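You operate a simulated robot arm through the tools that you are given. There is no shell and no other tool.

You are at the controls of a simulated robot arm. One attempt, no reset.

JOB
Set the cage dial as the tag says and close the cage up.
Fine: go by the tag in the holder; lower the tension arm, free the brake, shut the door, then turn the air on.

Only the result counts: the job must be done as asked and must still hold three seconds after the hand-in. Knocking over, shifting, dropping, spilling or breaking anything else fails it.

ROBOT AND FRAMES
A 7-joint arm with a fingered hand, fixed in place. Base frame: the origin is on the floor under the middle of its stand, x ahead of it, y to its left, z up. Lengths are in mm, angles in rad, forces in N, time in s.
It reaches about 1333 mm from its shoulder. Its first joint turns from -1.204 to 3.002 rad. Payload 5 kg.
The tool frame sits at the grasp point between the pads (the TCP): z along the fingers, y along the line on which they close. The tips reach 32 mm beyond it. The gripper opens to 160 mm; its body begins 89 mm behind the TCP. The gripper is a hand of 3 fingers: y runs from the thumb to the fingers, the wrist lies at [0, 0, -252] in the tool frame, and closing takes about 1.5 s.
Orientation is told as [roll, pitch, yaw] about the base's x, y, z axes, in that order, counted from this pose: with the fingers straight down and closing along the base's y, the tool's x points along the base's -x, its y along +y and its z along -z.

CONTROLS
- The arm moves only by the tool drive_tool. Its argument "series" is a list of rows, each an object of numbers (a shift or turn left out is 0, a gripper value left out holds the last): "jaw": the finger opening in mm, from 0 to 160; "dx", "dy", "dz": the shift along the base's x, y, z in mm; "ax", "ay", "az": the turn, a rotation vector about the base's x, y, z in degrees. In form: [{"jaw": .., "dx": .., "dy": .., "dz": .., "ax": .., "ay": .., "az": ..}, ...]. A call has 1 to 20 rows; each row shifts and turns the commanded pose from where the row before left it. Rows are played at 5 a second. More than 50 mm and 0.15 rad between two rows, or a gripper value outside its range, and nothing of the call is played. A pose out of reach is approached as far as the arm can. The call stops where the force on the tool passes 50 N (or 10 N more than at its start, if that is more) or the arm is blocked; 0.2 s more then pass. The fingers move at their own pace (about 108 mm/s each) and stop on an object; they squeeze with about 21 N. The grip force told is the motor's: it shows also when the fingers shut on nothing. Time passes only in rows, and 0.2 s behind the last, so rows that do not move let the fingers close. It gives the time, the measured TCP pose, the force on the tool (base axes), the opening and the grip force at its end, in the units of the frame above (readings bear some noise), with the torque about the TCP (base axes, N m) and any sound that the robot's microphone picked up, and new pictures: "show" is both (left out), scene, wrist or none.
- Cameras (640 x 400 px; columns grow to the right, rows downward): "scene" is fixed at [221.1, -651, 1655.6]; the picture's right is [0.41, -0.91, 0.00], its down [-0.65, -0.30, -0.70] and it looks along [0.64, 0.29, -0.72] (base axes); focal length 214 px, centre (320, 200). "wrist" rides on the gripper at [65, -4, -116] in the tool frame; the picture's right is [0.06, 1.00, 0.00], its down [-0.87, 0.05, -0.49] and it looks along [-0.49, 0.03, 0.87] (tool axes); focal length 261 px, centre (320, 200). There is no depth. A picture from a camera that has moved, and an enlarged one, comes with that camera's place and axes in the base frame and with its lens.
- slide_trunk(by): slides the trunk up (or, below 0, down) by that many mm; the arm rides with it, the base frame stays. It gives what a move gives, with no picture.
- hand_shape(shape): the hand has 3 fingers and takes this shape, open, in about a second: jaw (thumb against the fingers, like two jaws); tri (thumb and two fingers); tip (a fingertip pinch); poke (one finger out to press); point (the index stretched); flat (the hand flat); cup (the hand cupped); fist (a fist). The gripper value then closes the fingers along that shape, each until it touches; the sizes above hold for jaw. It gives what a move gives, with no picture.
- inspect(camera, box): a new picture of the part [left, top, right, bottom] of that camera's present view, enlarged. The clock stands still meanwhile.
- job_done(): hands the job in; it is judged then, once.

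Places have to be worked out from the pictures, the camera data and where the tool is seen. Open the gripper and draw the arm clear of the work before you hand the job in, unless the task says otherwise.

The tools are called after "Emit:" by a JSON object that holds its "api" and its "payload". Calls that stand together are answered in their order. drive_tool: Moves the arm, as the interface text tells. Its arguments: {"type":"object","properties":{"series":{"type":"array"},"show":{"type":"string","enum":["both","scene","wrist","none"]}},"required":["series"]} The other tools are called the same way: slide_trunk (by) moves the trunk up or down; hand_shape (shape) gives the hand a shape; inspect (camera, box) takes an enlarged picture of a part of a camera's view; job_done () hands the job in.

At the start:

```text
clock: 0.0
tcp_pos: [509.5, -364.8, 1615.0]
tcp_rot: [0.002, 0.0, -0.001]
ft_force: [0.1, 0.4, -0.4]
moment: [0.01, 0.01, -0.01]
grip_width: 159.7
grip_force: 0.1
shape: jaw
trunk travel left (down, up): [-875.0, 65.0]
```

scene: 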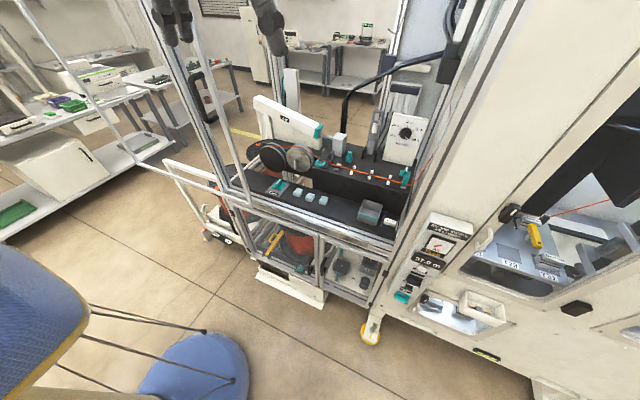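
wrist: 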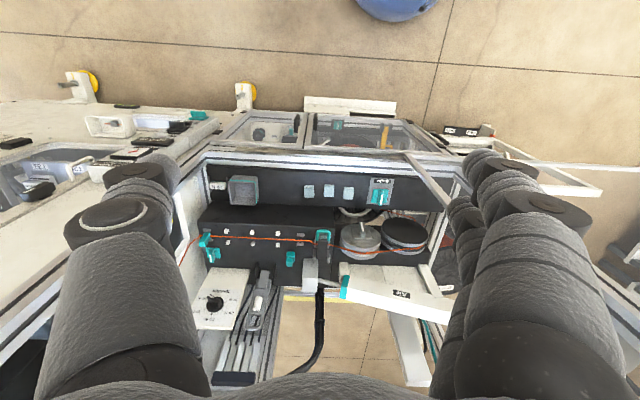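

I'll begin by looking closely at the scene to find the dial, tag, tension arm, brake, door and air valve.

Emit:
{"api": "inspect", "payload": {"camera": "scene", "box": [230, 80, 350, 155]}}

Emit:
{"api": "inspect", "payload": {"camera": "scene", "box": [330, 90, 450, 165]}}

Emit:
{"api": "inspect", "payload": {"camera": "scene", "box": [240, 150, 400, 250]}}

Emit:
{"api": "inspect", "payload": {"camera": "scene", "box": [380, 200, 500, 310]}}

Emit:
{"api": "inspect", "payload": {"camera": "wrist", "box": [190, 160, 330, 250]}}

Emit:
{"api": "inspect", "payload": {"camera": "wrist", "box": [180, 240, 320, 340]}}

Emit:
{"api": "inspect", "payload": {"camera": "wrist", "box": [300, 160, 480, 320]}}

```text
5.33 times, centred on (290, 118) of scene
camera zoom: at [221.1, -651.0, 1655.6], right [0.41, -0.91, 0.0], down [-0.65, -0.3, -0.7], along [0.64, 0.29, -0.72], focal length 1144 px, centre (480, 640)
```

zoom: 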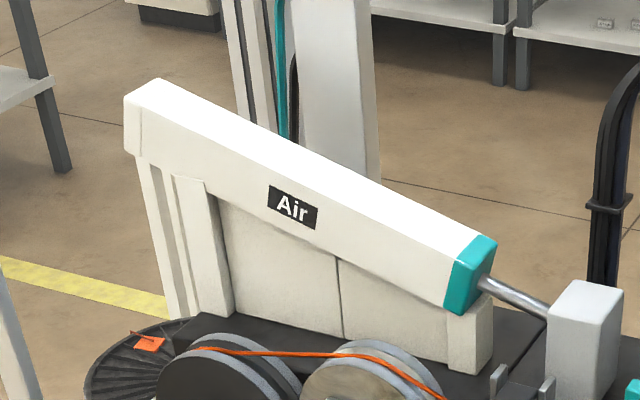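

```text
5.33 times, centred on (390, 128) of scene
camera zoom: at [221.1, -651.0, 1655.6], right [0.41, -0.91, 0.0], down [-0.65, -0.3, -0.7], along [0.64, 0.29, -0.72], focal length 1144 px, centre (-53, 587)
```

zoom: 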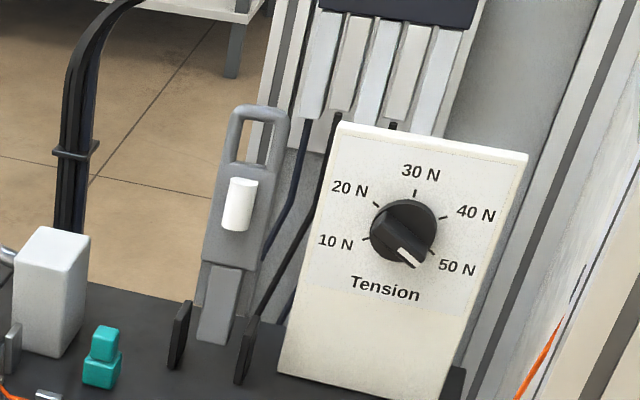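

```text
4.00 times, centred on (320, 200) of scene
camera zoom: at [221.1, -651.0, 1655.6], right [0.41, -0.91, 0.0], down [-0.65, -0.3, -0.7], along [0.64, 0.29, -0.72], focal length 858 px, centre (320, 200)
```

zoom: 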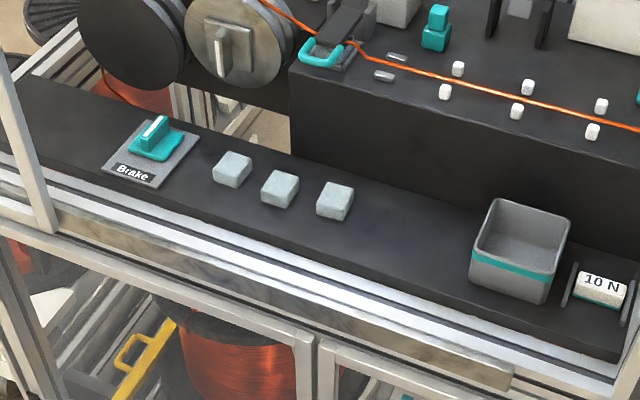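

```text
3.64 times, centred on (440, 255) of scene
camera zoom: at [221.1, -651.0, 1655.6], right [0.41, -0.91, 0.0], down [-0.65, -0.3, -0.7], along [0.64, 0.29, -0.72], focal length 780 px, centre (-116, 0)
```

zoom: 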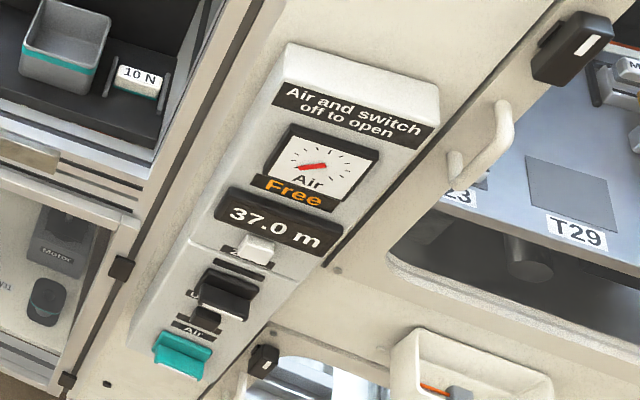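

```text
4.44 times, centred on (260, 205) of wrist
camera zoom: at [447.3, -368.6, 1729.4], right [-0.06, 1.0, 0.0], down [0.87, 0.05, 0.49], along [0.49, 0.03, -0.87], focal length 1158 px, centre (587, 178)
```

zoom: 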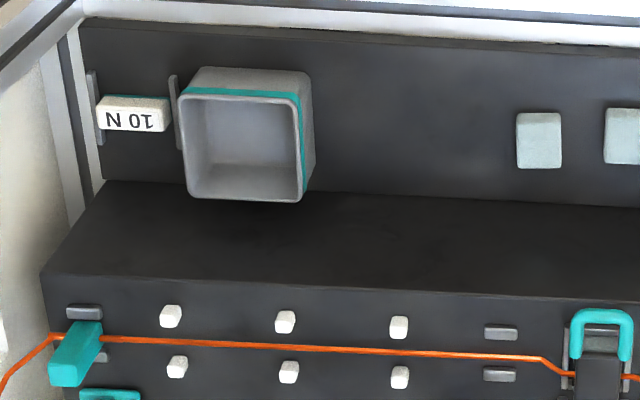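

```text
4.00 times, centred on (250, 290) of wrist
camera zoom: at [447.3, -368.6, 1729.4], right [-0.06, 1.0, 0.0], down [0.87, 0.05, 0.49], along [0.49, 0.03, -0.87], focal length 1043 px, centre (600, -160)
```

zoom: 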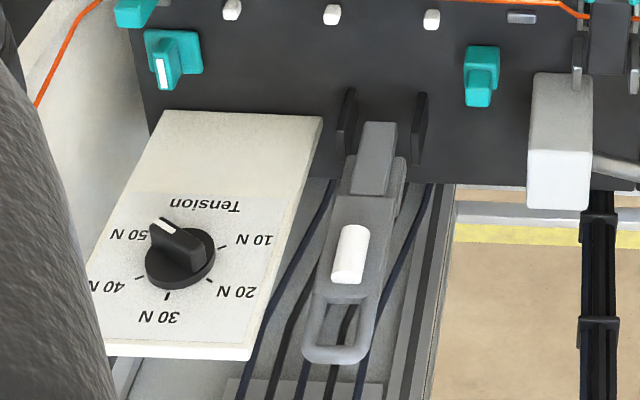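

```text
2.50 times, centred on (390, 240) of wrist
camera zoom: at [447.3, -368.6, 1729.4], right [-0.06, 1.0, 0.0], down [0.87, 0.05, 0.49], along [0.49, 0.03, -0.87], focal length 652 px, centre (145, 100)
```

zoom: 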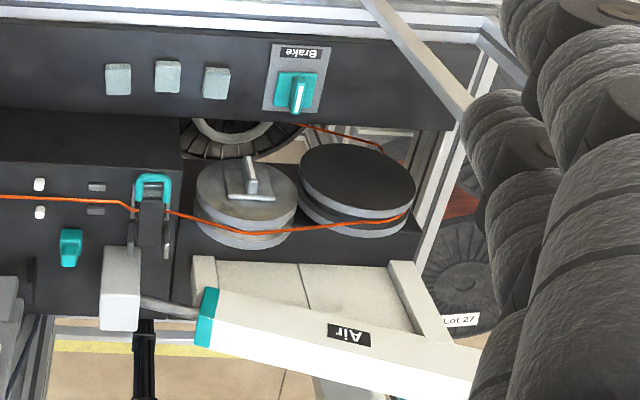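

The tag in the holder reads 10 N and the dial is near 50 N. Next I look at the door, the brake, and the air panel in more detail.

Emit:
{"api": "inspect", "payload": {"camera": "scene", "box": [100, 0, 300, 125]}}

Emit:
{"api": "inspect", "payload": {"camera": "scene", "box": [140, 120, 300, 260]}}

Emit:
{"api": "inspect", "payload": {"camera": "scene", "box": [250, 160, 310, 200]}}

Emit:
{"api": "inspect", "payload": {"camera": "scene", "box": [385, 260, 465, 310]}}

Emit:
{"api": "inspect", "payload": {"camera": "scene", "box": [380, 160, 440, 200]}}

Emit:
{"api": "inspect", "payload": {"camera": "scene", "box": [340, 0, 500, 100]}}

Emit:
{"api": "inspect", "payload": {"camera": "wrist", "box": [0, 80, 200, 205]}}

Emit:
{"api": "inspect", "payload": {"camera": "wrist", "box": [400, 80, 640, 230]}}

```text
3.20 times, centred on (200, 62) of scene
camera zoom: at [221.1, -651.0, 1655.6], right [0.41, -0.91, 0.0], down [-0.65, -0.3, -0.7], along [0.64, 0.29, -0.72], focal length 686 px, centre (704, 640)
```

zoom: 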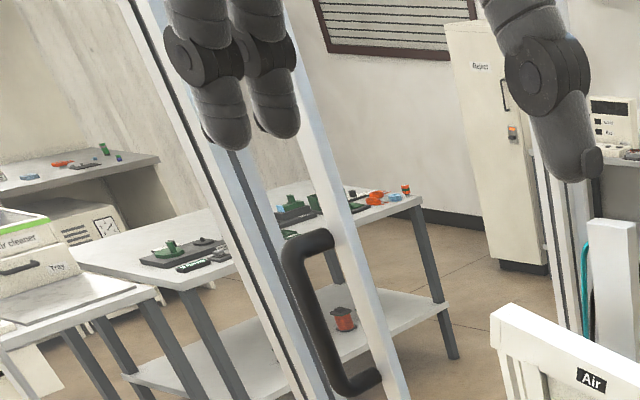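

```text
2.86 times, centred on (220, 190) of scene
camera zoom: at [221.1, -651.0, 1655.6], right [0.41, -0.91, 0.0], down [-0.65, -0.3, -0.7], along [0.64, 0.29, -0.72], focal length 613 px, centre (606, 229)
```

zoom: 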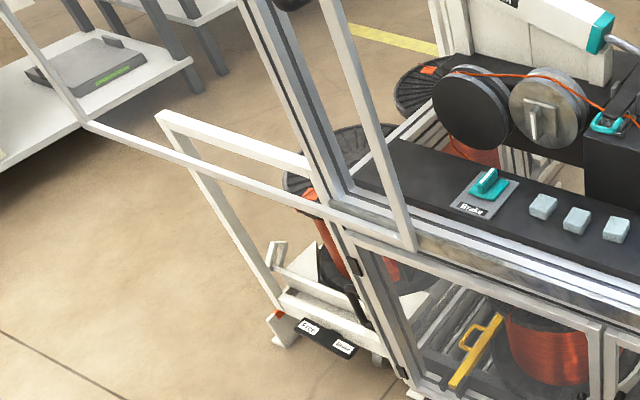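

```text
10.00 times, centred on (280, 180) of scene
camera zoom: at [221.1, -651.0, 1655.6], right [0.41, -0.91, 0.0], down [-0.65, -0.3, -0.7], along [0.64, 0.29, -0.72], focal length 2145 px, centre (720, 400)
```

zoom: 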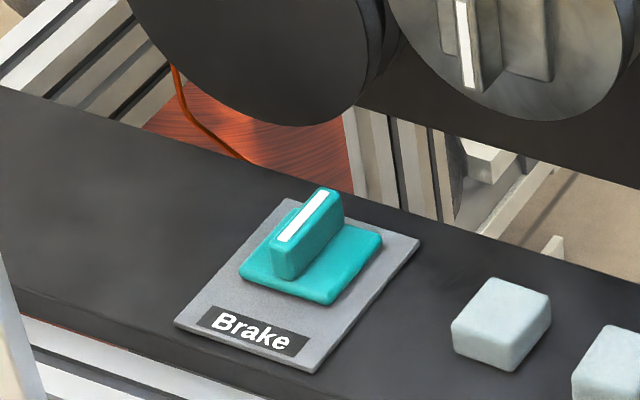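

```text
8.00 times, centred on (425, 285) of scene
camera zoom: at [221.1, -651.0, 1655.6], right [0.41, -0.91, 0.0], down [-0.65, -0.3, -0.7], along [0.64, 0.29, -0.72], focal length 1716 px, centre (-520, -480)
```

zoom: 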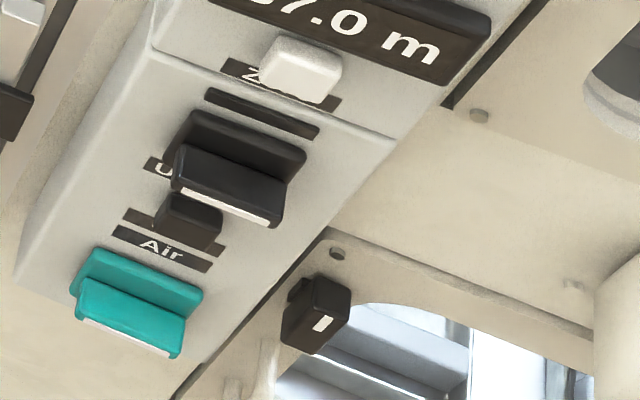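

```text
10.00 times, centred on (410, 180) of scene
camera zoom: at [221.1, -651.0, 1655.6], right [0.41, -0.91, 0.0], down [-0.65, -0.3, -0.7], along [0.64, 0.29, -0.72], focal length 2145 px, centre (-580, 400)
```

zoom: 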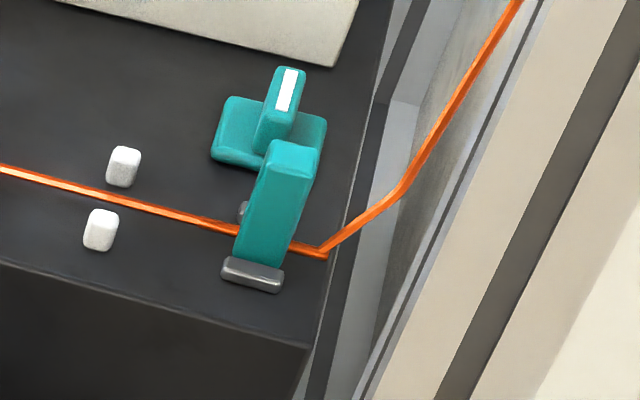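

```text
4.00 times, centred on (420, 50) of scene
camera zoom: at [221.1, -651.0, 1655.6], right [0.41, -0.91, 0.0], down [-0.65, -0.3, -0.7], along [0.64, 0.29, -0.72], focal length 858 px, centre (-80, 800)
```

zoom: 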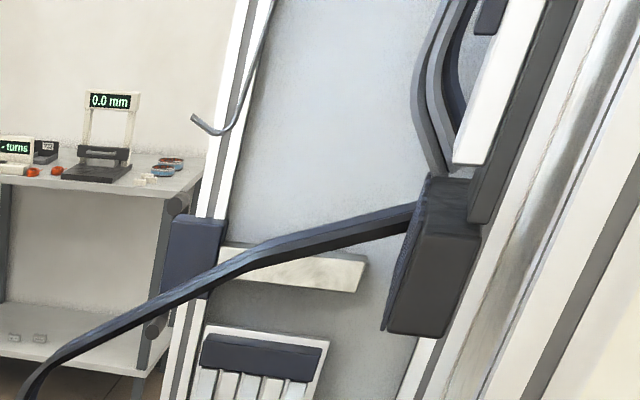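

```text
3.20 times, centred on (100, 142) of wrist
camera zoom: at [447.3, -368.6, 1729.4], right [-0.06, 1.0, 0.0], down [0.87, 0.05, 0.49], along [0.49, 0.03, -0.87], focal length 834 px, centre (1024, 384)
```

zoom: 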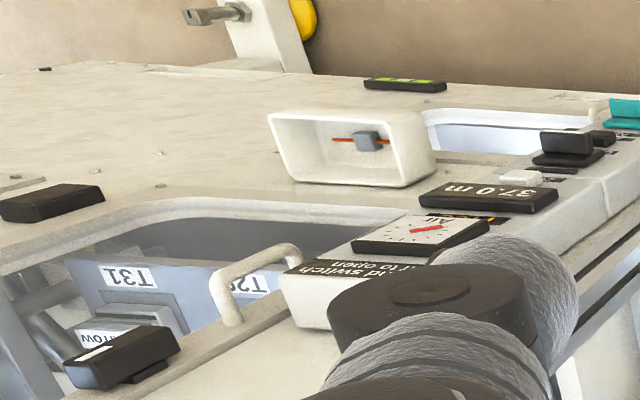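

```text
2.67 times, centred on (520, 155) of wrist
camera zoom: at [447.3, -368.6, 1729.4], right [-0.06, 1.0, 0.0], down [0.87, 0.05, 0.49], along [0.49, 0.03, -0.87], focal length 695 px, centre (-213, 320)
```

zoom: 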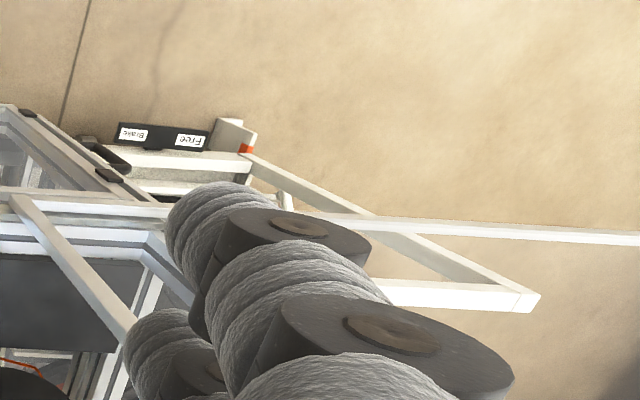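

I triangulate the dial at about (1093, -633, 1224) and the tension arm at about (1085, -510, 1110) up to (1108, -509, 1286). I need more detail on the brake labels, the door frame and its latch.

Emit:
{"api": "inspect", "payload": {"camera": "scene", "box": [190, 195, 270, 260]}}

Emit:
{"api": "inspect", "payload": {"camera": "scene", "box": [0, 0, 160, 160]}}

Emit:
{"api": "inspect", "payload": {"camera": "scene", "box": [180, 60, 260, 125]}}

Emit:
{"api": "inspect", "payload": {"camera": "scene", "box": [225, 160, 305, 225]}}

Emit:
{"api": "inspect", "payload": {"camera": "scene", "box": [300, 140, 420, 200]}}

Emit:
{"api": "inspect", "payload": {"camera": "wrist", "box": [350, 110, 480, 180]}}

Emit:
{"api": "inspect", "payload": {"camera": "scene", "box": [400, 205, 480, 270]}}

Emit:
{"api": "inspect", "payload": {"camera": "scene", "box": [230, 200, 390, 300]}}

```text
6.15 times, centred on (230, 228) of scene
camera zoom: at [221.1, -651.0, 1655.6], right [0.41, -0.91, 0.0], down [-0.65, -0.3, -0.7], along [0.64, 0.29, -0.72], focal length 1320 px, centre (874, 31)
```

zoom: 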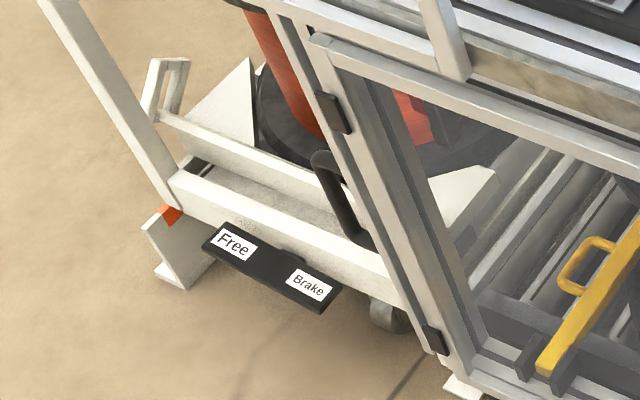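

```text
2.50 times, centred on (80, 80) of scene
camera zoom: at [221.1, -651.0, 1655.6], right [0.41, -0.91, 0.0], down [-0.65, -0.3, -0.7], along [0.64, 0.29, -0.72], focal length 536 px, centre (920, 500)
```

zoom: 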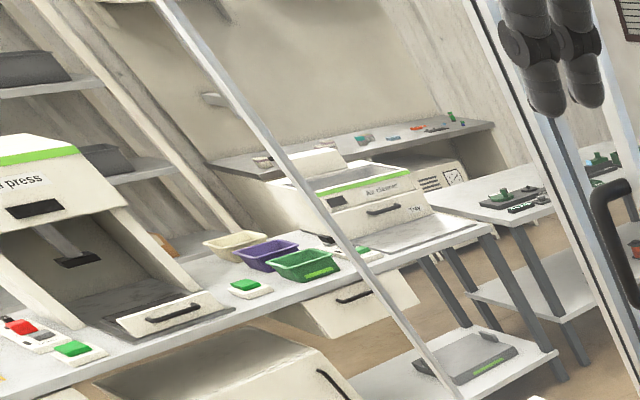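

```text
6.15 times, centred on (220, 92) of scene
camera zoom: at [221.1, -651.0, 1655.6], right [0.41, -0.91, 0.0], down [-0.65, -0.3, -0.7], along [0.64, 0.29, -0.72], focal length 1320 px, centre (935, 862)
```

zoom: 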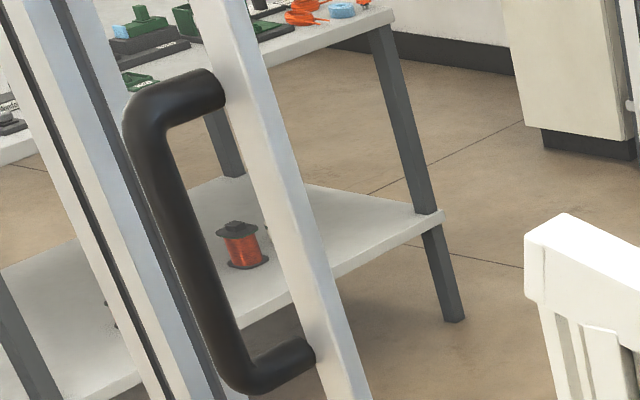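

```text
6.15 times, centred on (265, 192) of scene
camera zoom: at [221.1, -651.0, 1655.6], right [0.41, -0.91, 0.0], down [-0.65, -0.3, -0.7], along [0.64, 0.29, -0.72], focal length 1320 px, centre (658, 246)
```

zoom: 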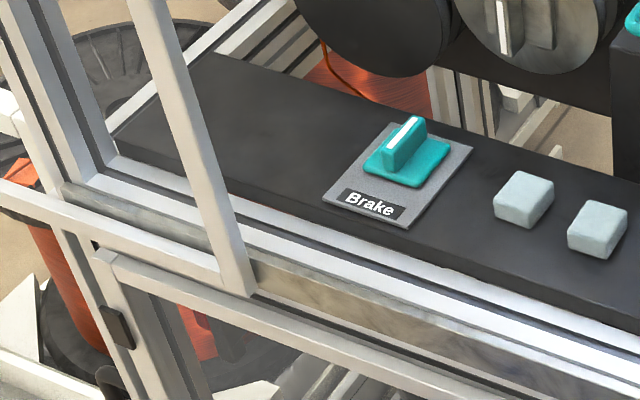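

```text
5.33 times, centred on (360, 170) of scene
camera zoom: at [221.1, -651.0, 1655.6], right [0.41, -0.91, 0.0], down [-0.65, -0.3, -0.7], along [0.64, 0.29, -0.72], focal length 1144 px, centre (107, 360)
```

zoom: 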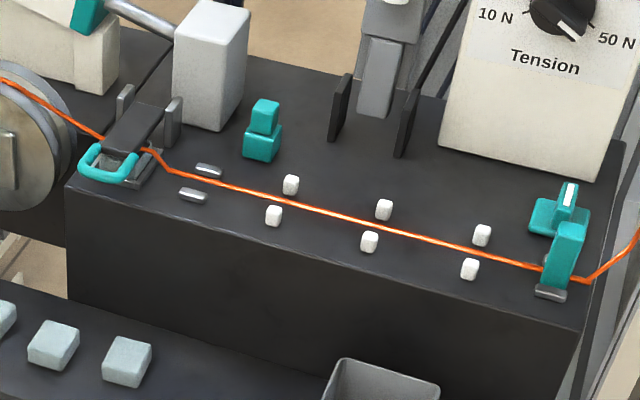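

```text
4.92 times, centred on (415, 145) of wrist
camera zoom: at [447.3, -368.6, 1729.4], right [-0.06, 1.0, 0.0], down [0.87, 0.05, 0.49], along [0.49, 0.03, -0.87], focal length 1283 px, centre (-148, 471)
```

zoom: 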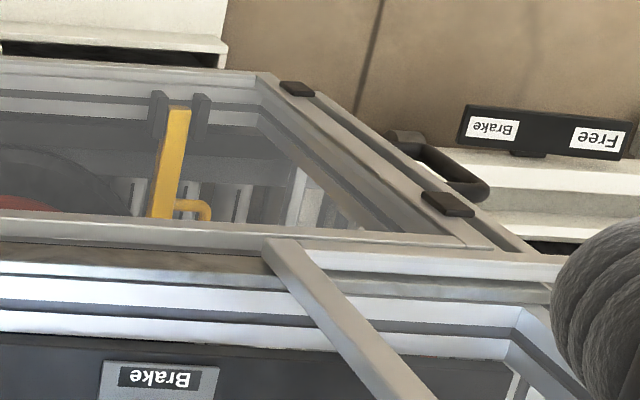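

```text
6.15 times, centred on (440, 238) of scene
camera zoom: at [221.1, -651.0, 1655.6], right [0.41, -0.91, 0.0], down [-0.65, -0.3, -0.7], along [0.64, 0.29, -0.72], focal length 1320 px, centre (-418, -31)
```

zoom: 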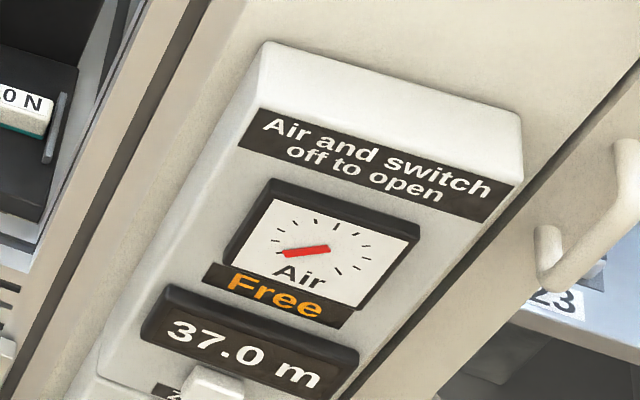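

```text
4.00 times, centred on (310, 250) of scene
camera zoom: at [221.1, -651.0, 1655.6], right [0.41, -0.91, 0.0], down [-0.65, -0.3, -0.7], along [0.64, 0.29, -0.72], focal length 858 px, centre (360, 0)
```

zoom: 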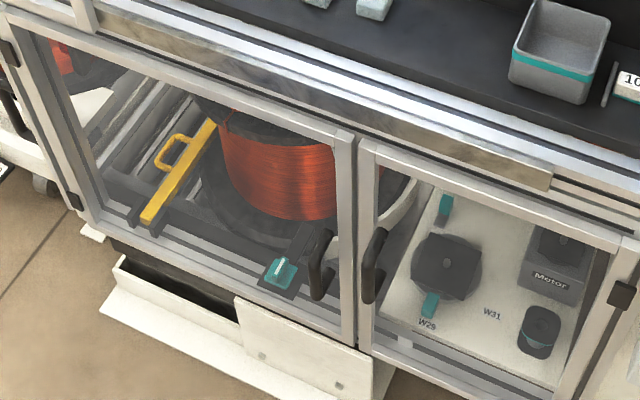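

The door appears to be a sliding frame in the plane x≈757 with its leading post at y≈-36, and the Air paddle is at about (686, -834, 690) on the right panel. I check where the robot's own body is before moving.

Emit:
{"api": "inspect", "payload": {"camera": "scene", "box": [0, 220, 288, 400]}}

Emit:
{"api": "inspect", "payload": {"camera": "wrist", "box": [0, 0, 640, 400]}}

Emit:
{"api": "inspect", "payload": {"camera": "scene", "box": [440, 0, 640, 125]}}

Emit:
{"api": "inspect", "payload": {"camera": "scene", "box": [380, 280, 460, 345]}}

```text
2.22 times, centred on (144, 310) of scene
camera zoom: at [221.1, -651.0, 1655.6], right [0.41, -0.91, 0.0], down [-0.65, -0.3, -0.7], along [0.64, 0.29, -0.72], focal length 477 px, centre (711, -44)
```

zoom: 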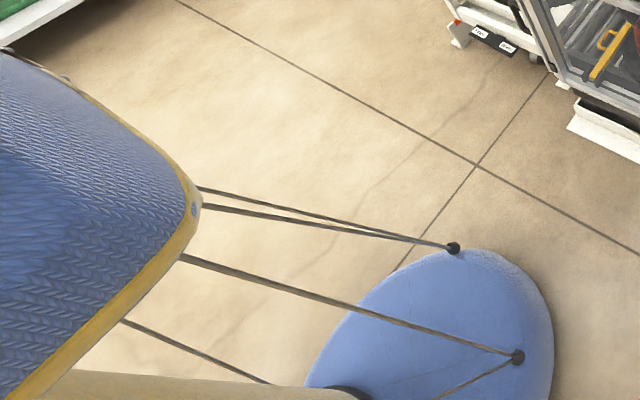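

```text
1.00 times, centred on (320, 200) of wrist (not enlarged: the box is as wide or as high as the picture)
camera zoom: at [447.3, -368.6, 1729.4], right [-0.06, 1.0, 0.0], down [0.87, 0.05, 0.49], along [0.49, 0.03, -0.87], focal length 261 px, centre (320, 200)
```

zoom: 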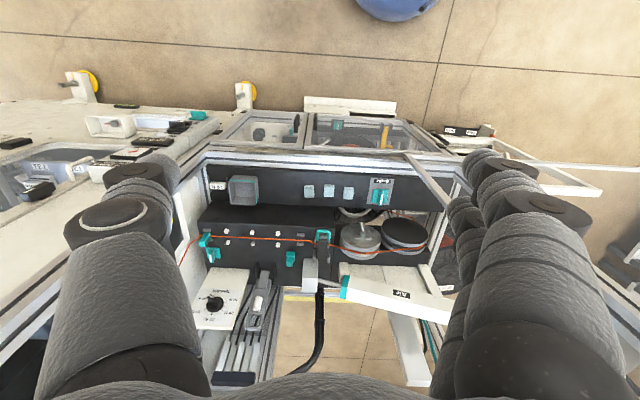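

```text
3.20 times, centred on (540, 62) of scene
camera zoom: at [221.1, -651.0, 1655.6], right [0.41, -0.91, 0.0], down [-0.65, -0.3, -0.7], along [0.64, 0.29, -0.72], focal length 686 px, centre (-384, 640)
```

zoom: 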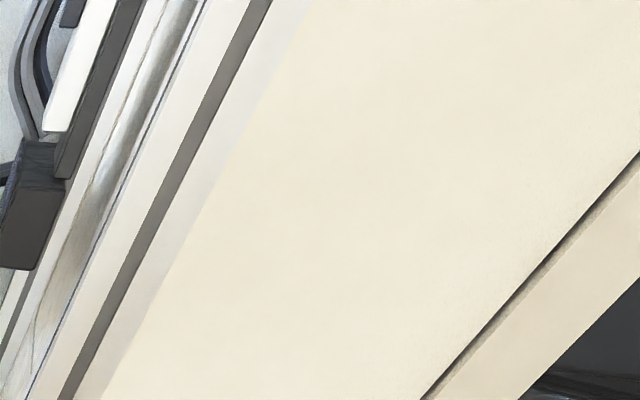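

```text
6.15 times, centred on (420, 312) of scene
camera zoom: at [221.1, -651.0, 1655.6], right [0.41, -0.91, 0.0], down [-0.65, -0.3, -0.7], along [0.64, 0.29, -0.72], focal length 1320 px, centre (-295, -492)
```

zoom: 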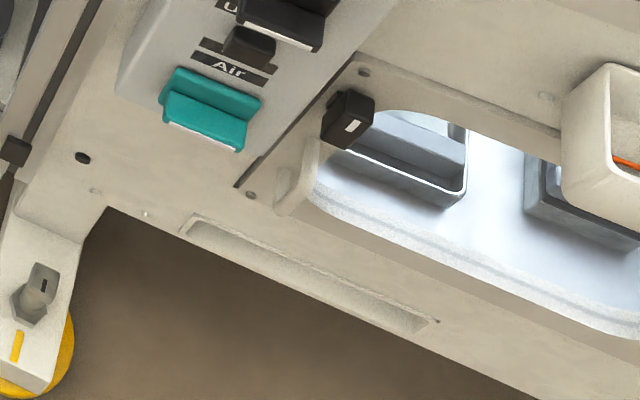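

The scene is understood well enough to start. I rotate the hand to point ahead (+x) while lowering slightly, staying well in front of the cage.

Emit:
{"api": "drive_tool", "payload": {"series": [{"ay": -8.2, "dz": -20}, {"ay": -8.2, "dz": -20}, {"ay": -8.2, "dz": -20}, {"ay": -8.2, "dz": -20}, {"ay": -8.2, "dz": -20}, {"ay": -8.2, "dz": -20}, {"ay": -8.2, "dz": -20}, {"ay": -8.2, "dz": -20}, {"ay": -8.2, "dz": -20}, {"ay": -8.2, "dz": -20}, {"ay": -8.0, "dz": -20}]}}

```text
clock: 2.6
tcp_pos: [670.3, -472.0, 1530.7]
tcp_rot: [-1.542, -1.302, 1.448]
ft_force: [-0.3, -0.8, -0.4]
moment: [-0.01, -0.05, -0.02]
grip_width: 159.7
grip_force: 0.0
shape: jaw
out of reach, approached as far as the arm can: row 5, 6, 7, 8, 9, 10, 11
trunk travel left (down, up): [-875.0, 65.0]
stopped in row 11: the arm was blocked; the commanded pose is now the measured one
camera wrist: at [555.1, -481.6, 1470.2], right [0.09, 0.94, -0.32], down [-0.46, 0.33, 0.83], along [0.89, 0.08, 0.46], focal length 261 px, centre (320, 200)
```

scene: 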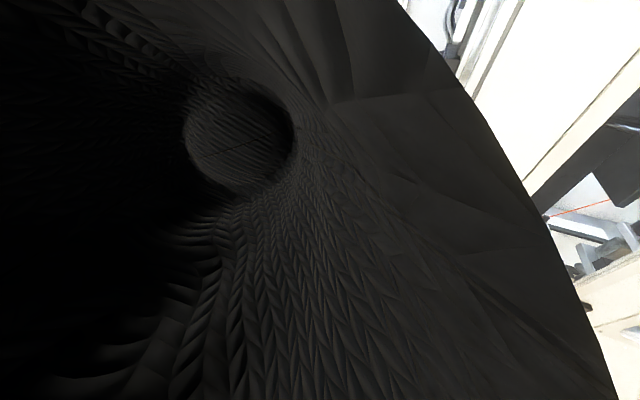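
wrist: 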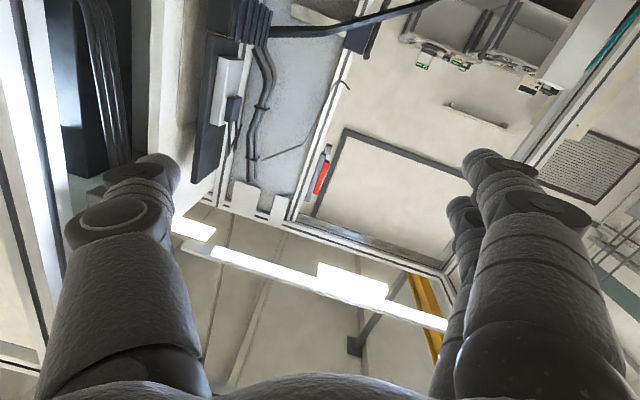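

The hand now points along +x (slightly yawed, rolled about -15°) at (670, -472, 1531), and the arm's elbow blocks the scene camera. I straighten the yaw and lower toward dial height, staying just outside the cage.

Emit:
{"api": "drive_tool", "payload": {"series": [{"az": 5.3, "dz": -40}, {"dz": -45}, {"dz": -45}, {"dz": -45}, {"dz": -45}, {"dz": -45}, {"dz": -40}]}}

```text
clock: 4.2
tcp_pos: [668.5, -470.1, 1230.4]
tcp_rot: [-1.551, -1.304, 1.548]
ft_force: [-0.7, 0.1, -0.3]
moment: [0.0, -0.01, 0.02]
grip_width: 159.8
grip_force: 0.0
shape: jaw
trunk travel left (down, up): [-875.0, 65.0]
camera wrist: at [554.5, -491.4, 1168.3], right [0.0, 0.95, -0.33], down [-0.49, 0.28, 0.83], along [0.87, 0.16, 0.46], focal length 261 px, centre (320, 200)
```

scene: 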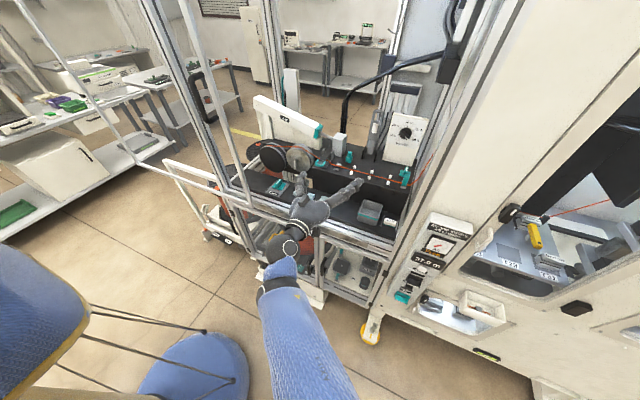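
wrist: 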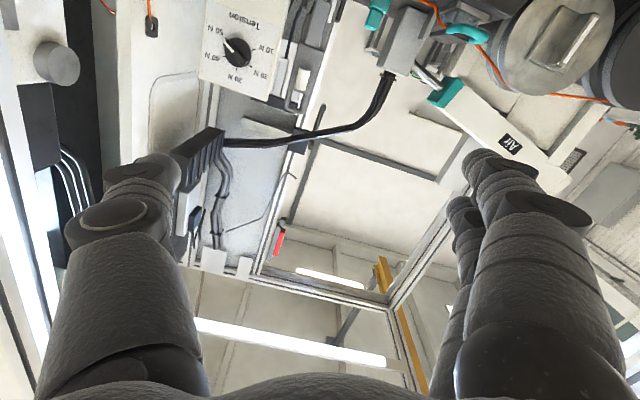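

The dial is visible (upside-down) in the wrist view. I test how far the wrist can roll toward +120° by rolling about +x while staying outside the cage.

Emit:
{"api": "drive_tool", "payload": {"series": [{"ax": 8.5}, {"ax": 8.5}, {"ax": 8.5}, {"ax": 8.5}, {"ax": 8.5}, {"ax": 8.5}, {"ax": 8.5}, {"ax": 8.5}, {"ax": 8.5}, {"ax": 8.5}, {"ax": 8.5}, {"ax": 8.5}, {"ax": 8.5}, {"ax": 8.5}, {"ax": 8.5}, {"ax": 8.5}]}}

```text
clock: 7.6
tcp_pos: [667.1, -469.3, 1227.7]
tcp_rot: [1.573, 0.534, -1.567]
ft_force: [-0.1, -0.3, -0.7]
moment: [0.01, -0.03, -0.03]
grip_width: 160.0
grip_force: 0.1
shape: jaw
trunk travel left (down, up): [-875.0, 65.0]
camera wrist: at [553.2, -411.9, 1257.3], right [0.0, -0.46, 0.89], down [-0.49, -0.78, -0.4], along [0.87, -0.43, -0.22], focal length 261 px, centre (320, 200)
```

scene: 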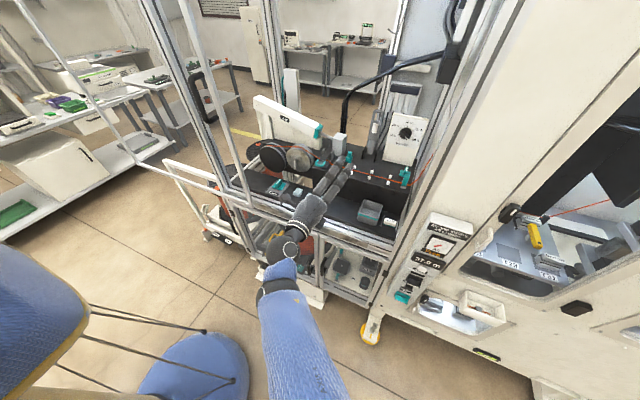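
wrist: 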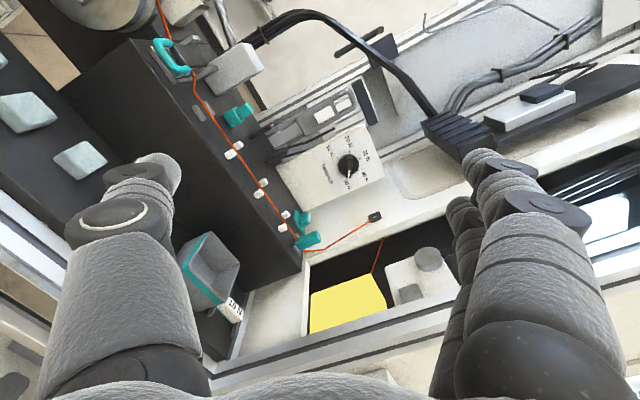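

Roll reached +120° without trouble. I inspect the dial and tension arm from this new view.

Emit:
{"api": "inspect", "payload": {"camera": "wrist", "box": [260, 70, 400, 220]}}

Emit:
{"api": "inspect", "payload": {"camera": "wrist", "box": [150, 20, 330, 140]}}

Emit:
{"api": "inspect", "payload": {"camera": "wrist", "box": [180, 200, 310, 340]}}

Emit:
{"api": "inspect", "payload": {"camera": "scene", "box": [380, 105, 430, 145]}}

```text
2.67 times, centred on (330, 145) of wrist
camera zoom: at [553.2, -411.9, 1257.3], right [0.0, -0.46, 0.89], down [-0.49, -0.78, -0.4], along [0.87, -0.43, -0.22], focal length 695 px, centre (293, 347)
```

zoom: 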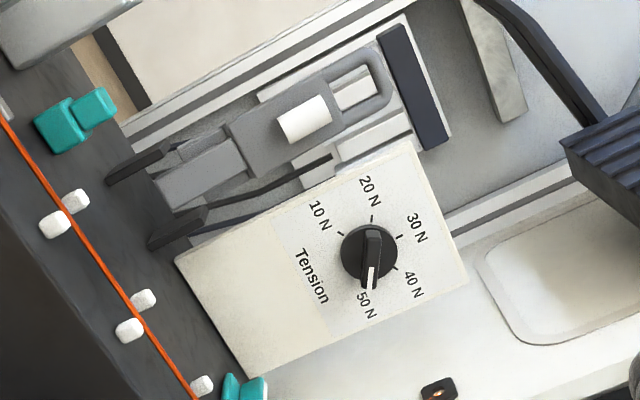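

```text
3.33 times, centred on (240, 80) of wrist
camera zoom: at [553.2, -411.9, 1257.3], right [0.0, -0.46, 0.89], down [-0.49, -0.78, -0.4], along [0.87, -0.43, -0.22], focal length 869 px, centre (587, 600)
```

zoom: 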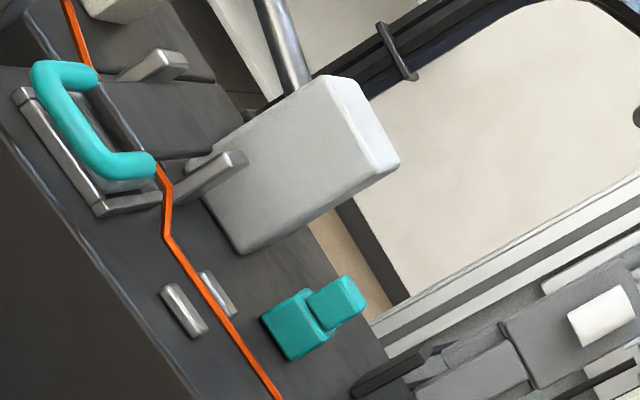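

```text
2.86 times, centred on (245, 270) of wrist
camera zoom: at [553.2, -411.9, 1257.3], right [0.0, -0.46, 0.89], down [-0.49, -0.78, -0.4], along [0.87, -0.43, -0.22], focal length 745 px, centre (534, 0)
```

zoom: 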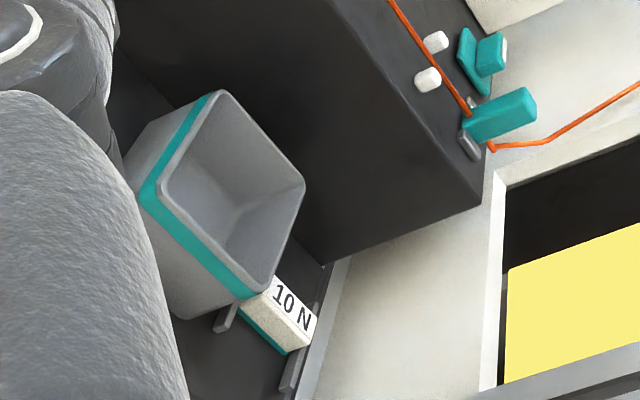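

```text
10.00 times, centred on (405, 125) of scene
camera zoom: at [221.1, -651.0, 1655.6], right [0.41, -0.91, 0.0], down [-0.65, -0.3, -0.7], along [0.64, 0.29, -0.72], focal length 2145 px, centre (-530, 950)
```

zoom: 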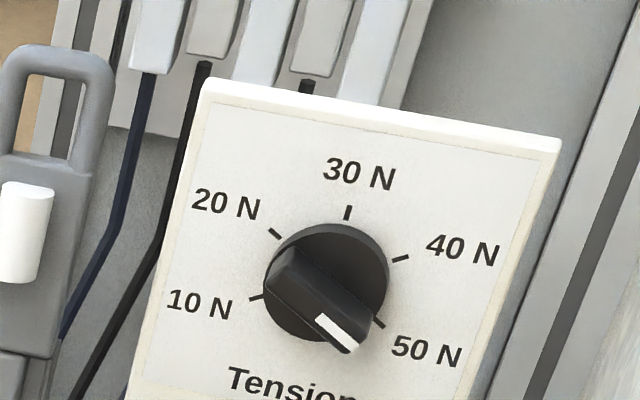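

The tag is confirmed as "10 N"; the ticks are 60° apart with 50 N at lower right, so the dial must go 240° counter-clockwise. The dial axis meets its panel at about (1113, -634, 1215) with the bar face at x≈1088. I move the hand in front of it with the fingers partly closed.

Emit:
{"api": "drive_tool", "payload": {"series": [{"dx": 45, "dy": -8, "dz": -2, "jaw": 80}, {"dx": 45, "dy": -8, "dz": -2}, {"dx": 45, "dy": -8, "dz": -2}, {"dx": 45, "dy": -8, "dz": -2}, {"dx": 45, "dy": -8, "dz": -2}, {"dx": 20, "dy": -42}, {"dx": 20, "dy": -42}, {"dx": 20, "dy": -41}]}}

```text
clock: 9.4
tcp_pos: [953.6, -634.1, 1215.1]
tcp_rot: [1.573, 0.534, -1.563]
ft_force: [0.4, -0.6, -0.5]
moment: [-0.01, -0.02, 0.02]
grip_width: 80.5
grip_force: 0.1
shape: jaw
trunk travel left (down, up): [-875.0, 65.0]
camera wrist: at [839.9, -576.3, 1244.5], right [0.0, -0.45, 0.89], down [-0.49, -0.78, -0.4], along [0.87, -0.43, -0.22], focal length 261 px, centre (320, 200)
```

scene: 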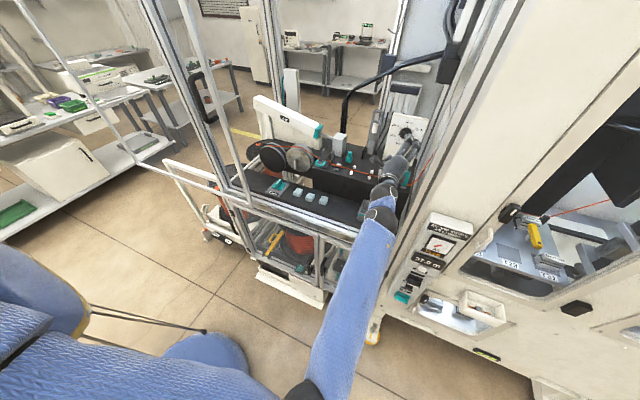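
wrist: 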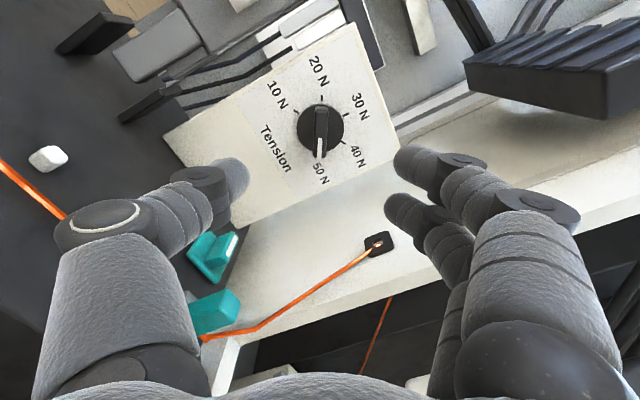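

The hand is well aligned with the bar (bar is vertical in the view, closing direction across it). I refine the axis to about (y -636, z 1215), tilt the tool 3° to match the panel, and approach to x≈1050.

Emit:
{"api": "drive_tool", "payload": {"series": [{"ay": 3, "dx": 30, "dy": -2, "dz": 2, "jaw": 70}, {"dx": 35}, {"dx": 30}]}}

Emit:
{"api": "inspect", "payload": {"camera": "wrist", "box": [200, 40, 440, 240]}}

Emit:
{"api": "inspect", "payload": {"camera": "scene", "box": [360, 90, 440, 150]}}

```text
clock: 10.2
tcp_pos: [1049.6, -635.6, 1216.8]
tcp_rot: [1.511, 0.534, -1.593]
ft_force: [0.7, 0.2, -1.4]
moment: [0.01, 0.0, -0.07]
grip_width: 70.6
grip_force: 0.1
shape: jaw
trunk travel left (down, up): [-875.0, 65.0]
camera wrist: at [937.4, -577.9, 1251.5], right [0.05, -0.45, 0.89], down [-0.51, -0.78, -0.37], along [0.86, -0.43, -0.27], focal length 261 px, centre (320, 200)
```

scene: 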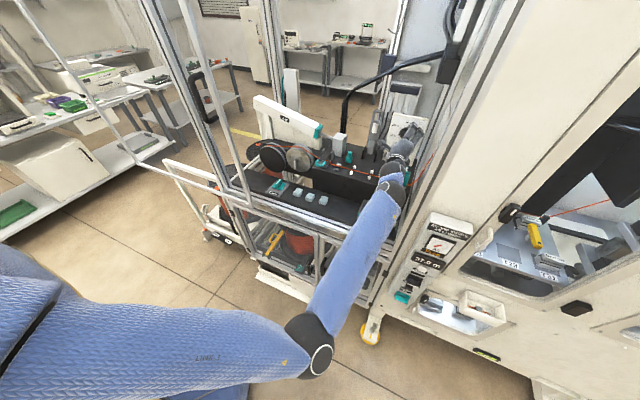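
wrist: 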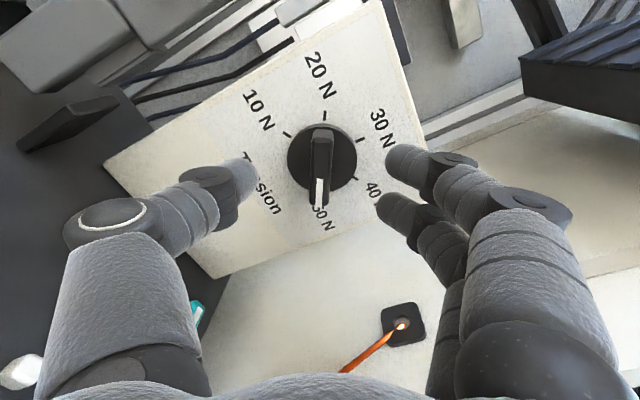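

```text
2.00 times, centred on (320, 140) of wrist
camera zoom: at [937.4, -577.9, 1251.5], right [0.05, -0.45, 0.89], down [-0.51, -0.78, -0.37], along [0.86, -0.43, -0.27], focal length 521 px, centre (320, 320)
```

zoom: 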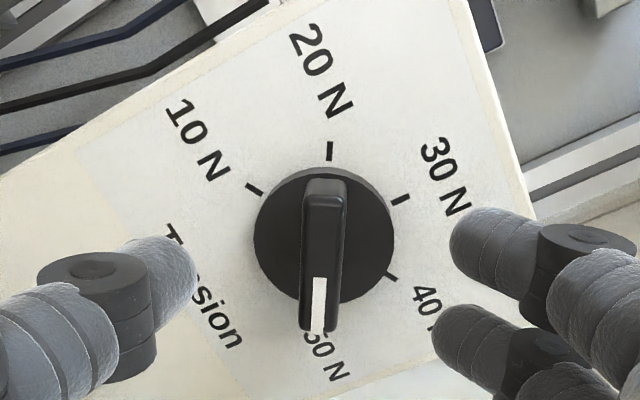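

```text
6.67 times, centred on (400, 120) of scene
camera zoom: at [221.1, -651.0, 1655.6], right [0.41, -0.91, 0.0], down [-0.65, -0.3, -0.7], along [0.64, 0.29, -0.72], focal length 1430 px, centre (-213, 733)
```

zoom: 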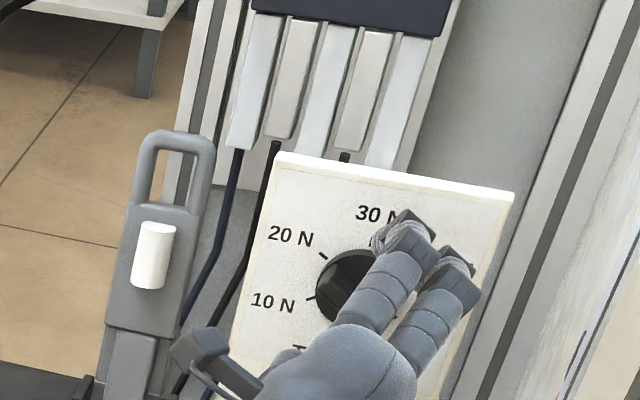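

The bar (about 14 mm wide, on a 48 mm disc) is centred between the thumb and the two fingers. I advance 22 mm so the tips overlap the bar, then close gently.

Emit:
{"api": "drive_tool", "payload": {"series": [{"dx": 11, "dz": -0.5}, {"dx": 11, "dz": -0.5}, {"jaw": 30}, {}, {"jaw": 5}, {}, {}, {}], "show": "wrist"}}

Emit:
{"api": "inspect", "payload": {"camera": "wrist", "box": [200, 40, 440, 240]}}

```text
clock: 12.0
tcp_pos: [1068.2, -636.6, 1218.3]
tcp_rot: [1.515, 0.531, -1.595]
ft_force: [-1.2, -3.5, 6.2]
moment: [-0.01, -0.31, -0.16]
grip_width: 16.1
grip_force: 20.9
shape: jaw
trunk travel left (down, up): [-875.0, 65.0]
camera wrist: at [956.4, -578.7, 1251.9], right [0.05, -0.45, 0.89], down [-0.51, -0.78, -0.37], along [0.86, -0.43, -0.27], focal length 261 px, centre (320, 200)
```

wrist: 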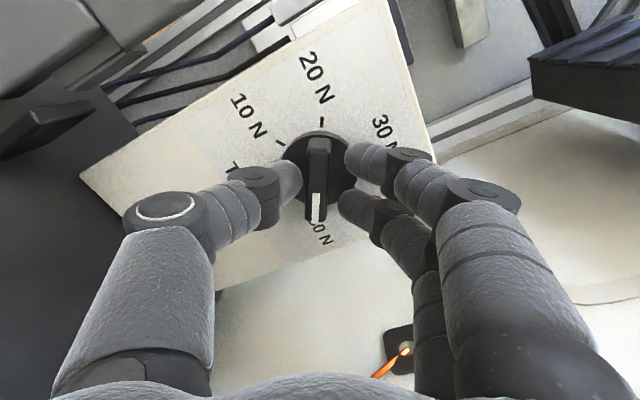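

```text
2.00 times, centred on (320, 140) of wrist
camera zoom: at [956.4, -578.7, 1251.9], right [0.05, -0.45, 0.89], down [-0.51, -0.78, -0.37], along [0.86, -0.43, -0.27], focal length 521 px, centre (320, 320)
```

zoom: 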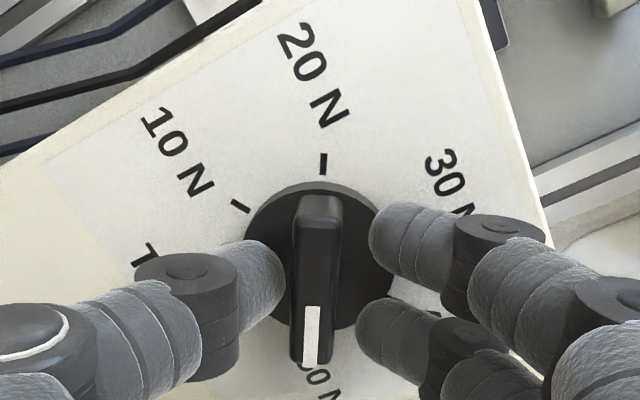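

The fingers stopped at 16 mm on the bar with 21 N grip. I nudge the centre by about 2 mm to relieve the side load and start turning counter-clockwise (negative about the axis), first 32°.

Emit:
{"api": "drive_tool", "payload": {"series": [{"dy": -1.2, "dz": 1.5}, {"ax": -7.99, "az": 0.42}, {"ax": -7.99, "az": 0.42}, {"ax": -7.99, "az": 0.42}, {"ax": -7.99, "az": 0.42}]}}

Emit:
{"api": "inspect", "payload": {"camera": "wrist", "box": [200, 40, 440, 240]}}

Emit:
{"api": "inspect", "payload": {"camera": "scene", "box": [360, 90, 440, 150]}}

```text
clock: 13.2
tcp_pos: [1069.0, -635.8, 1220.0]
tcp_rot: [1.517, -0.026, -1.564]
ft_force: [-6.4, 6.5, -6.1]
moment: [0.01, 0.37, 0.19]
grip_width: 16.9
grip_force: 20.9
shape: jaw
trunk travel left (down, up): [-875.0, 65.0]
camera wrist: at [954.8, -572.0, 1220.1], right [0.05, 0.09, 0.99], down [-0.48, -0.87, 0.1], along [0.88, -0.48, 0.0], focal length 261 px, centre (320, 200)
```

scene: 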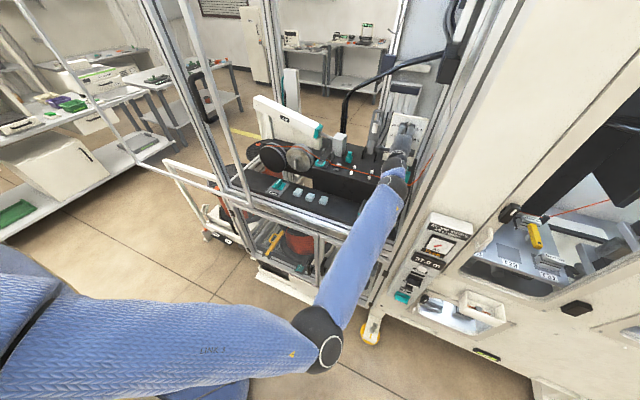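
wrist: 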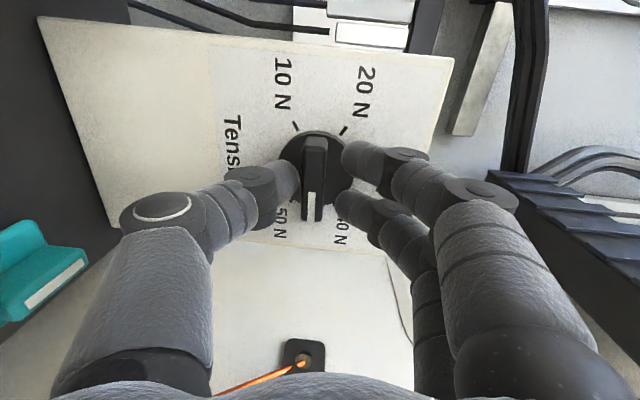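

```text
2.00 times, centred on (320, 140) of wrist
camera zoom: at [954.8, -572.0, 1220.1], right [0.05, 0.09, 0.99], down [-0.48, -0.87, 0.1], along [0.88, -0.48, 0.0], focal length 521 px, centre (320, 320)
```

zoom: 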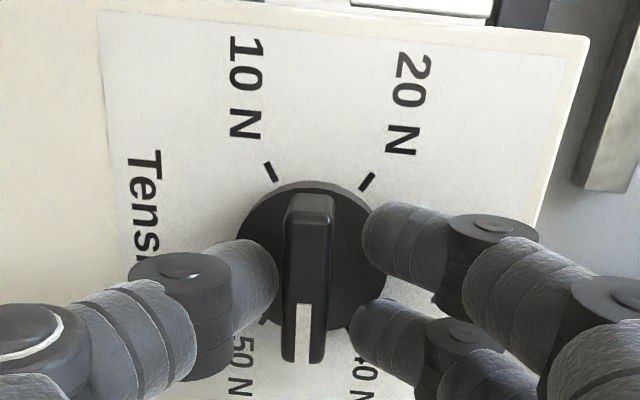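

```text
6.67 times, centred on (400, 120) of scene
camera zoom: at [221.1, -651.0, 1655.6], right [0.41, -0.91, 0.0], down [-0.65, -0.3, -0.7], along [0.64, 0.29, -0.72], focal length 1430 px, centre (-213, 733)
```

zoom: 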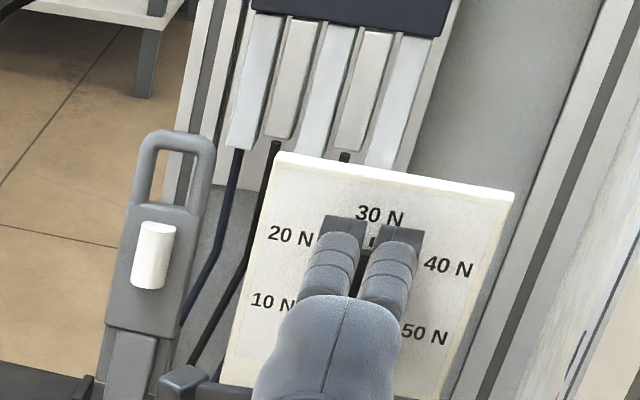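

The knob turned with the hand; the pointer is now halfway between 50 N and 40 N, forces are under 10 N. I continue turning in the same way.

Emit:
{"api": "drive_tool", "payload": {"series": [{"dz": -1.5, "ax": -7.99, "az": 0.42}, {"ax": -7.99, "az": 0.42}, {"ax": -7.99, "az": 0.42}, {"ax": -7.99, "az": 0.42}, {"ax": -7.99, "az": 0.42}, {"ax": -7.99, "az": 0.42}, {"ax": -7.99, "az": 0.42}], "show": "wrist"}}

Emit:
{"api": "inspect", "payload": {"camera": "wrist", "box": [200, 40, 440, 240]}}

Emit:
{"api": "inspect", "payload": {"camera": "scene", "box": [360, 90, 440, 150]}}

```text
clock: 14.8
tcp_pos: [1068.1, -637.6, 1219.0]
tcp_rot: [1.465, -1.004, -1.48]
ft_force: [2.1, 5.1, 4.8]
moment: [0.03, -0.2, 0.14]
grip_width: 15.8
grip_force: 20.7
shape: jaw
trunk travel left (down, up): [-875.0, 65.0]
camera wrist: at [951.8, -606.2, 1169.2], right [0.02, 0.88, 0.48], down [-0.45, -0.42, 0.79], along [0.89, -0.23, 0.38], focal length 261 px, centre (320, 200)
```

wrist: 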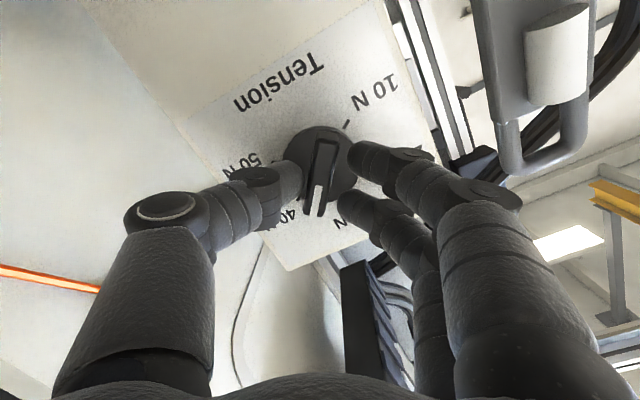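

```text
2.00 times, centred on (320, 140) of wrist
camera zoom: at [951.8, -606.2, 1169.2], right [0.02, 0.88, 0.48], down [-0.45, -0.42, 0.79], along [0.89, -0.23, 0.38], focal length 521 px, centre (320, 320)
```

zoom: 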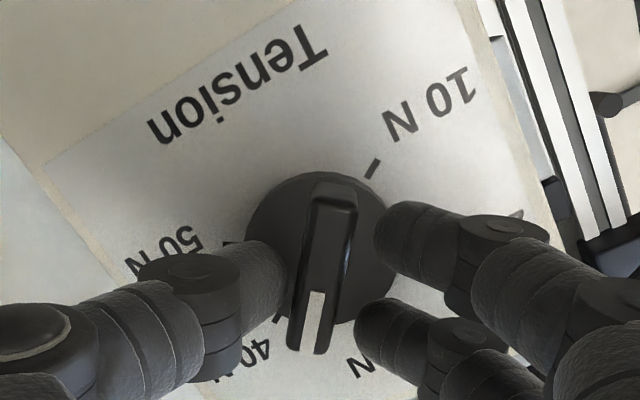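

```text
6.67 times, centred on (400, 120) of scene
camera zoom: at [221.1, -651.0, 1655.6], right [0.41, -0.91, 0.0], down [-0.65, -0.3, -0.7], along [0.64, 0.29, -0.72], focal length 1430 px, centre (-213, 733)
```

zoom: 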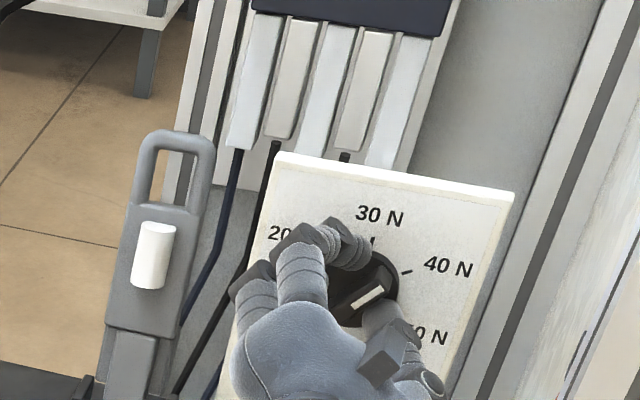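

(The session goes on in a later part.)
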